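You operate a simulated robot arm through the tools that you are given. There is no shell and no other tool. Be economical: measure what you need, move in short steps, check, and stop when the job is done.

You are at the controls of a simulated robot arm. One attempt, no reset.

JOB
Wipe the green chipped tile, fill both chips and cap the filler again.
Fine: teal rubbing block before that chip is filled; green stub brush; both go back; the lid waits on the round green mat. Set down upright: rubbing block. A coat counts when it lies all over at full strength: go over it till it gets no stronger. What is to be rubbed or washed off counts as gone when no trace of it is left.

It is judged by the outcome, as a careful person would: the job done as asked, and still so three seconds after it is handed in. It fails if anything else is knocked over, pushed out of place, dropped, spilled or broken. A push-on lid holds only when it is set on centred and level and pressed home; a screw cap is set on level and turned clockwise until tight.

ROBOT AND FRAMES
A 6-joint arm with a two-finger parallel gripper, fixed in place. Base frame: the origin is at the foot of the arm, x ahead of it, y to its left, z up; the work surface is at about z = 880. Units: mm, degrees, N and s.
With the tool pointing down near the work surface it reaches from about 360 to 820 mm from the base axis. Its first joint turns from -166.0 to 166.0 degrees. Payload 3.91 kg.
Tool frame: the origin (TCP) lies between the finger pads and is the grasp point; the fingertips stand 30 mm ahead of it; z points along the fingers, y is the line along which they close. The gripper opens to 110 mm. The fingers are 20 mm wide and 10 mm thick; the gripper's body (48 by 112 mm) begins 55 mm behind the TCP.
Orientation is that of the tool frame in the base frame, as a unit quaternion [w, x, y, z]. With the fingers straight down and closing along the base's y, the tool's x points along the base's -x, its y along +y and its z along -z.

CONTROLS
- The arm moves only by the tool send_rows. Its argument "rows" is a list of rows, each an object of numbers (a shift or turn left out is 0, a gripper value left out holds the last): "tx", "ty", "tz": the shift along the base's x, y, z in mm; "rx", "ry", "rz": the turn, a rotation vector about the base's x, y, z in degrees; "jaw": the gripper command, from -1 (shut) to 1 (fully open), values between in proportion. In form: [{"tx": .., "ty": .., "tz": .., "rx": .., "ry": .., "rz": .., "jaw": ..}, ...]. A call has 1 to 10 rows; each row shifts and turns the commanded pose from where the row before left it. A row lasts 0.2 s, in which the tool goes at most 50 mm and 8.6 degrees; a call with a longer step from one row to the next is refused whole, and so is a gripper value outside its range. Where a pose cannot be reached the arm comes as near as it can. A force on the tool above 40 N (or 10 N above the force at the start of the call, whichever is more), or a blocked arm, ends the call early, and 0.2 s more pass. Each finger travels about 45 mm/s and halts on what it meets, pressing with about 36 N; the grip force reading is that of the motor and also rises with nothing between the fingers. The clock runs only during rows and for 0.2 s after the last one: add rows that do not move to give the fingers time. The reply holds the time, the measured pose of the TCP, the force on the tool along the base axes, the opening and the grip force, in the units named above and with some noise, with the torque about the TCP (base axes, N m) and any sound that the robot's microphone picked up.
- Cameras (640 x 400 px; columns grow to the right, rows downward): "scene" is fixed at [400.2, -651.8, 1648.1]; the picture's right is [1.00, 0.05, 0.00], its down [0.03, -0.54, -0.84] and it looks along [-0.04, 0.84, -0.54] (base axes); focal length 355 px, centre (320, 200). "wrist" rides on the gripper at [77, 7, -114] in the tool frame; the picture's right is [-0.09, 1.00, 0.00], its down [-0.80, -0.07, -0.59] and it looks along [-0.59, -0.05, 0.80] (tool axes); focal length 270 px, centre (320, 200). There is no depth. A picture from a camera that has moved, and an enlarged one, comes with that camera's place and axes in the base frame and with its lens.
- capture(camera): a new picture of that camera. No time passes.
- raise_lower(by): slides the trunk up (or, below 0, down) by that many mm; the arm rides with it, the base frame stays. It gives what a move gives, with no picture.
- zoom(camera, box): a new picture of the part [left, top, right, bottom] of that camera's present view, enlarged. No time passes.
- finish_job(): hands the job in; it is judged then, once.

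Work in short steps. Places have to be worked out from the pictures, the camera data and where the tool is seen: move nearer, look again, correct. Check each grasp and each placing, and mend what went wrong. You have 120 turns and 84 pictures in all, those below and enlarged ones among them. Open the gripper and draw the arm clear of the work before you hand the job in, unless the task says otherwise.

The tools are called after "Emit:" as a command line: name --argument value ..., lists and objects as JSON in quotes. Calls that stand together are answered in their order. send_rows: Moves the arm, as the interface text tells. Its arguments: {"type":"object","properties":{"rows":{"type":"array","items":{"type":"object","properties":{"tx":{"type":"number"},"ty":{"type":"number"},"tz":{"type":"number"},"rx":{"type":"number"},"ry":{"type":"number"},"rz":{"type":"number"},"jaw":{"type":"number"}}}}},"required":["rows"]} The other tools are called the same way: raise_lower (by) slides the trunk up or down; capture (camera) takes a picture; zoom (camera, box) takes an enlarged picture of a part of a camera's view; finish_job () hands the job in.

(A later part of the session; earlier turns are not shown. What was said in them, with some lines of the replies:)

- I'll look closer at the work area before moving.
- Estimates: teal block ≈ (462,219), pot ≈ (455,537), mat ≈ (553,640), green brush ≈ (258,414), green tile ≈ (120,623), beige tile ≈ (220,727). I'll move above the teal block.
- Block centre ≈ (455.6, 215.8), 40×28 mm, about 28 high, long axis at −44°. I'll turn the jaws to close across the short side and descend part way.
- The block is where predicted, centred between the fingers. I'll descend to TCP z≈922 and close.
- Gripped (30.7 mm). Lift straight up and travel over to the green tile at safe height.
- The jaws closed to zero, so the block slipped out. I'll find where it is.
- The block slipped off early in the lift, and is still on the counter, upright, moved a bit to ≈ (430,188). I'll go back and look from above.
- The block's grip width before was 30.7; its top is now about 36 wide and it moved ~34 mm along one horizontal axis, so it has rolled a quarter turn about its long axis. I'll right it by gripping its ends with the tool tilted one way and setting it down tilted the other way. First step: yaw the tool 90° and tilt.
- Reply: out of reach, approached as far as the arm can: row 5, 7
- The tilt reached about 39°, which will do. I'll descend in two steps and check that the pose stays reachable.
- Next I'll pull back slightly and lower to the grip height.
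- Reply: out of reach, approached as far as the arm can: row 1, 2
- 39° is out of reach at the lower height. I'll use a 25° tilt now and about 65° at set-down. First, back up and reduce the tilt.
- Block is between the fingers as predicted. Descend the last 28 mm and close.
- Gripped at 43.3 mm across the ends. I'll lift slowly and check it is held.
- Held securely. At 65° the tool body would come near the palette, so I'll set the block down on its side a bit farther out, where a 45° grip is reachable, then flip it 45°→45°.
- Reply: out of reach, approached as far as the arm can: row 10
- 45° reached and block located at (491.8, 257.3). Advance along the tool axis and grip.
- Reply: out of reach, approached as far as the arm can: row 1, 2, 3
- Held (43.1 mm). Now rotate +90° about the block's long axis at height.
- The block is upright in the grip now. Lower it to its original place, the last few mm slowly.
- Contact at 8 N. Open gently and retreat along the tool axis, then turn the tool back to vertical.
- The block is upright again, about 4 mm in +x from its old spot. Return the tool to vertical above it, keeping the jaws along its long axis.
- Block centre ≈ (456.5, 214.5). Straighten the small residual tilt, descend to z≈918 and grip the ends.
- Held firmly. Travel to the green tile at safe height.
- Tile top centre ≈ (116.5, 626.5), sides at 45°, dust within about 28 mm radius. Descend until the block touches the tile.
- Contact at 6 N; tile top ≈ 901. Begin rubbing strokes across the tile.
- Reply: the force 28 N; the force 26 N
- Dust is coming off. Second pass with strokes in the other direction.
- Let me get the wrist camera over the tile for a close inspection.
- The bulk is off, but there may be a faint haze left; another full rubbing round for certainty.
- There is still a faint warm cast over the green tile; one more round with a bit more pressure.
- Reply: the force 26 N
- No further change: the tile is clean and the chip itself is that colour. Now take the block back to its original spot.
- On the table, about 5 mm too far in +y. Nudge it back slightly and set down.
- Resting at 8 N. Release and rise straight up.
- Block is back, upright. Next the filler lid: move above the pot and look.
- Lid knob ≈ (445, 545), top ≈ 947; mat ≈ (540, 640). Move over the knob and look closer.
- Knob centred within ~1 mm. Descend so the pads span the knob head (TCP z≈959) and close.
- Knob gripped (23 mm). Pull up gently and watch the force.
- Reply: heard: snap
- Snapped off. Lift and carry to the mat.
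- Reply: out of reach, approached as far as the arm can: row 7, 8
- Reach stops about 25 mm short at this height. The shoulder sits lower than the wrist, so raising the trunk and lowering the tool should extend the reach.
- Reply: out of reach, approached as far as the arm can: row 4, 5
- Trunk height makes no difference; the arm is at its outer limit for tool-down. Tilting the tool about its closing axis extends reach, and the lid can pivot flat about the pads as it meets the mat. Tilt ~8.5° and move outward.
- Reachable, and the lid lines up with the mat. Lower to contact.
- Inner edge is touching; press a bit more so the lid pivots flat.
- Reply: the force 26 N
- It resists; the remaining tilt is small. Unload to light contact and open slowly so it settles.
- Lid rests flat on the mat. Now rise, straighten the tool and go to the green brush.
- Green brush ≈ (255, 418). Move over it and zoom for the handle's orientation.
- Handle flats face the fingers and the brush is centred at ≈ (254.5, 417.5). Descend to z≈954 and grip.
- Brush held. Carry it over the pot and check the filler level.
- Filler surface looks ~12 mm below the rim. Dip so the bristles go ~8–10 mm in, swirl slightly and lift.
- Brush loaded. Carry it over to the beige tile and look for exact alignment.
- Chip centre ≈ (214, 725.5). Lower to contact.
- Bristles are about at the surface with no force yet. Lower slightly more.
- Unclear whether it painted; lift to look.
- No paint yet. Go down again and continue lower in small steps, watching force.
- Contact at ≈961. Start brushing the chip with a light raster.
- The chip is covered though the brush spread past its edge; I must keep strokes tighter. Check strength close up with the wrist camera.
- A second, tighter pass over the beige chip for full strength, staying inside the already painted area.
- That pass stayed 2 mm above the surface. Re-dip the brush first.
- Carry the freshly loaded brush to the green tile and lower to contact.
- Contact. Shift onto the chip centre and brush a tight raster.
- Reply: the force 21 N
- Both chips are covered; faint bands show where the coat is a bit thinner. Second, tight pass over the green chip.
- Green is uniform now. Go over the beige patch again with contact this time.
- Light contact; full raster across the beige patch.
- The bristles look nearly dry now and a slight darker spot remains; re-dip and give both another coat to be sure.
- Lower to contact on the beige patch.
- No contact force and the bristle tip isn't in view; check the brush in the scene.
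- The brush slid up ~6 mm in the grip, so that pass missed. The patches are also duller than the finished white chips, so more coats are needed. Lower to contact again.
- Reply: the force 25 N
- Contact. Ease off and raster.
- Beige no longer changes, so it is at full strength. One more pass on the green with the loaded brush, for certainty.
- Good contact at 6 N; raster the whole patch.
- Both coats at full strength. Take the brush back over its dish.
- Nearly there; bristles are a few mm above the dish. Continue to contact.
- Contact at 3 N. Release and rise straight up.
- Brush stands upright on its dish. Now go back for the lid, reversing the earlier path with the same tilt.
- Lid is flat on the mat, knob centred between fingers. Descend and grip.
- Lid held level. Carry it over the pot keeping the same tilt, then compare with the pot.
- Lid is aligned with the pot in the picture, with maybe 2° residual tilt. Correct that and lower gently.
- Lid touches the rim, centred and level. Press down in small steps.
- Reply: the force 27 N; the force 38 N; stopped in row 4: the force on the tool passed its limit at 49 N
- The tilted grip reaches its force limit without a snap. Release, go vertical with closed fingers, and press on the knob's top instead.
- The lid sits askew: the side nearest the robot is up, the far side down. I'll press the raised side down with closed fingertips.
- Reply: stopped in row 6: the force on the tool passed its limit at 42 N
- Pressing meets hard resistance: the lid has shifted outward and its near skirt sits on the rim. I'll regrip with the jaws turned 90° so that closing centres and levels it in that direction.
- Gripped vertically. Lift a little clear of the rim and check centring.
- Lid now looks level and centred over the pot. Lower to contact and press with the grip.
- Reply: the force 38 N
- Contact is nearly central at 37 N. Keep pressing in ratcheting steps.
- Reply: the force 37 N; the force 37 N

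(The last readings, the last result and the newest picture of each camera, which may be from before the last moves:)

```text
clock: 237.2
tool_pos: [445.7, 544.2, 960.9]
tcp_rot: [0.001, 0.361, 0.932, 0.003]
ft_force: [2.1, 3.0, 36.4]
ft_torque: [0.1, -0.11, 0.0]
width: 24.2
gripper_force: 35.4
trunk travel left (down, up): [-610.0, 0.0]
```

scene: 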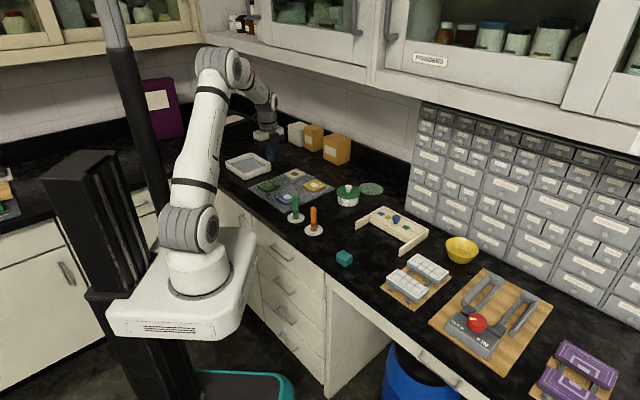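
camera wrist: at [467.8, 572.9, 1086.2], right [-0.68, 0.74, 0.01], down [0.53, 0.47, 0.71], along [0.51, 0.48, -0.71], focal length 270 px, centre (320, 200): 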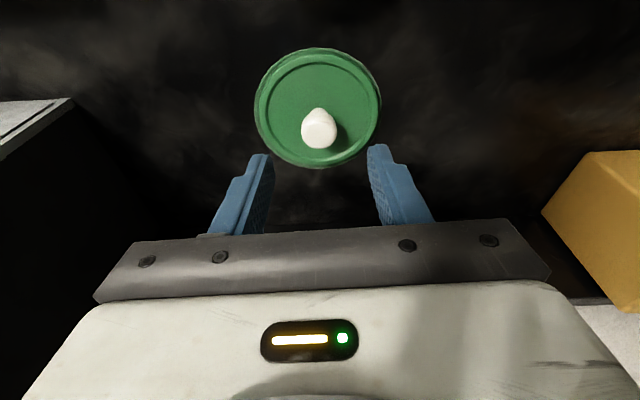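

The force stays at 36 N while sinking, so the pads are sliding on the knob. Release, close the jaws above and press the knob top.

Emit:
send_rows --rows '[{"tz": 2, "jaw": -0.5}, {"jaw": -0.4}, {"jaw": -0.2}, {"tz": 15}, {"tz": 25}, {"tz": 15, "jaw": -1}, {}, {}, {}]'

Emit:
send_rows --rows '[{"tz": -15}, {"tz": -7}, {"tz": -4}, {"tz": -2}, {"tz": -2}, {"tz": -1.5}, {"tz": -1.5}, {"tz": -1.5}, {"tz": -1.5}, {}]'

```text
clock: 239.2
tool_pos: [447.2, 544.2, 1015.3]
tcp_rot: [0.001, 0.362, 0.932, 0.0]
ft_force: [-1.1, -0.3, 0.2]
ft_torque: [0.01, 0.03, 0.01]
width: 0.0
gripper_force: 35.9
trunk travel left (down, up): [-610.0, 0.0]
heard: snap
```

```text
clock: 241.4
tool_pos: [446.2, 545.6, 980.9]
tcp_rot: [0.001, 0.362, 0.932, 0.002]
ft_force: [0.4, -1.8, 18.8]
ft_torque: [-0.04, -0.04, -0.02]
width: 0.0
gripper_force: 36.3
trunk travel left (down, up): [-610.0, 0.0]
```

A snap was heard and the knob top is met at about z 951, its original height. Press further to make sure it's home.

Emit:
send_rows --rows '[{"tz": -1}, {"tz": -1}, {"tz": -1}, {}]'

```text
clock: 242.2
tool_pos: [445.3, 545.3, 980.6]
tcp_rot: [0.002, 0.362, 0.932, 0.005]
ft_force: [-0.6, -3.8, 17.1]
ft_torque: [-0.12, 0.05, -0.02]
width: 0.1
gripper_force: 36.2
trunk travel left (down, up): [-610.0, 0.0]
stopped in row 3: the force on the tool passed its limit at 41 N (the readings are from after the stop); the commanded pose is now the measured one
```

Solid at 41 N. Rise and use the last picture to check the lid.

Emit:
send_rows --rows '[{"tz": 20}, {"tz": 30}, {"tz": 30}, {"tx": -20, "ty": -20, "tz": 20}, {}]'

Emit:
zoom --camera "scene" --box '[325, 175, 375, 210]'

```text
clock: 243.4
tool_pos: [427.1, 525.0, 1077.8]
tcp_rot: [0.001, 0.364, 0.932, 0.002]
ft_force: [-0.9, 0.1, 1.2]
ft_torque: [-0.03, -0.03, -0.01]
width: 0.0
gripper_force: 36.5
trunk travel left (down, up): [-610.0, 0.0]
```

```text
11.43 times, centred on (350, 192) of scene
camera zoom: at [400.2, -651.8, 1648.1], right [1.0, 0.05, 0.0], down [0.03, -0.54, -0.84], along [-0.04, 0.84, -0.54], focal length 4057 px, centre (-23, 286)
```

zoom: 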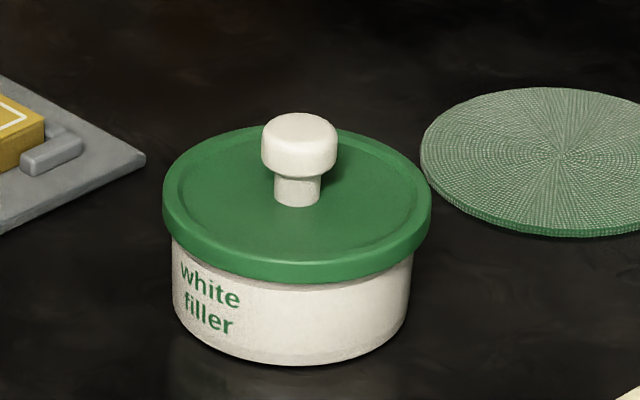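

The lid is seated level, the pot nearly where it was. Open the gripper and draw the arm clear.

Emit:
send_rows --rows '[{"tz": 40, "jaw": 1}, {"tz": 40}, {"tz": 40}, {"tx": -30, "ty": -15, "tz": 20}, {"tx": -35, "ty": -15}, {"tx": -35, "ty": -15}, {"tx": -35}, {"tx": -35}, {"tx": -35}, {}]'

```text
clock: 244.3
tool_pos: [387.2, 474.1, 1131.7]
tcp_rot: [-0.022, 0.362, 0.927, -0.094]
ft_force: [-3.1, -4.4, -6.0]
ft_torque: [0.26, -0.24, 0.01]
width: 78.6
gripper_force: 0.0
trunk travel left (down, up): [-610.0, 0.0]
stopped in row 4: the arm was blocked; the commanded pose is now the measured one
```

The arm touched something (probably the overhead cabinet). Back down and retreat toward the robot instead.

Emit:
send_rows --rows '[{"tz": -15}, {"tx": -5, "ty": -10, "tz": -20}, {"tx": -10, "ty": -20}, {}]'

```text
clock: 245.3
tool_pos: [375.8, 449.7, 1091.4]
tcp_rot: [-0.023, 0.362, 0.927, -0.094]
ft_force: [0.0, -0.1, 0.0]
ft_torque: [0.01, 0.0, -0.03]
width: 110.1
gripper_force: 0.2
trunk travel left (down, up): [-610.0, 0.0]
```

Free again, no force. Move to open space away from the work.

Emit:
send_rows --rows '[{"tx": 8, "ty": -30, "tz": 5}, {"tx": 8, "ty": -30, "tz": 5}, {"tx": 8, "ty": -30, "tz": 5}, {"tx": 8, "ty": -30}, {"tx": 8, "ty": -30}, {}, {}]'

```text
clock: 246.9
tool_pos: [416.6, 298.2, 1108.7]
tcp_rot: [-0.023, 0.362, 0.927, -0.094]
ft_force: [-0.2, -0.1, -0.5]
ft_torque: [-0.03, 0.01, 0.03]
width: 109.7
gripper_force: 0.0
trunk travel left (down, up): [-610.0, 0.0]
5 turns are left
```

Emit:
finish_job

```text
The job is handed in.
```

I handed the job in with the green tile rubbed clean, both chips filled, and the filler pot capped with its lid snapped on. The teal block and green brush are both upright in their places.

Some things were not clean along the way:

- **Block:** it slipped from my first grip and rolled onto its side. I set it upright again before rubbing and put it back within a few mm of its original spot.
- **Filler:** on both tiles the coat is a square patch that spreads past the chip edge, still inside the printed frame. It looks duller than the two finished chips, but extra passes made it no stronger.
- **Pot:** it slid 2–3 mm while I was seating the lid.
- **Arm:** it was blocked once as I drew it clear, probably by the overhead cabinet. I had no pictures left, so I could not check whether anything was disturbed there.
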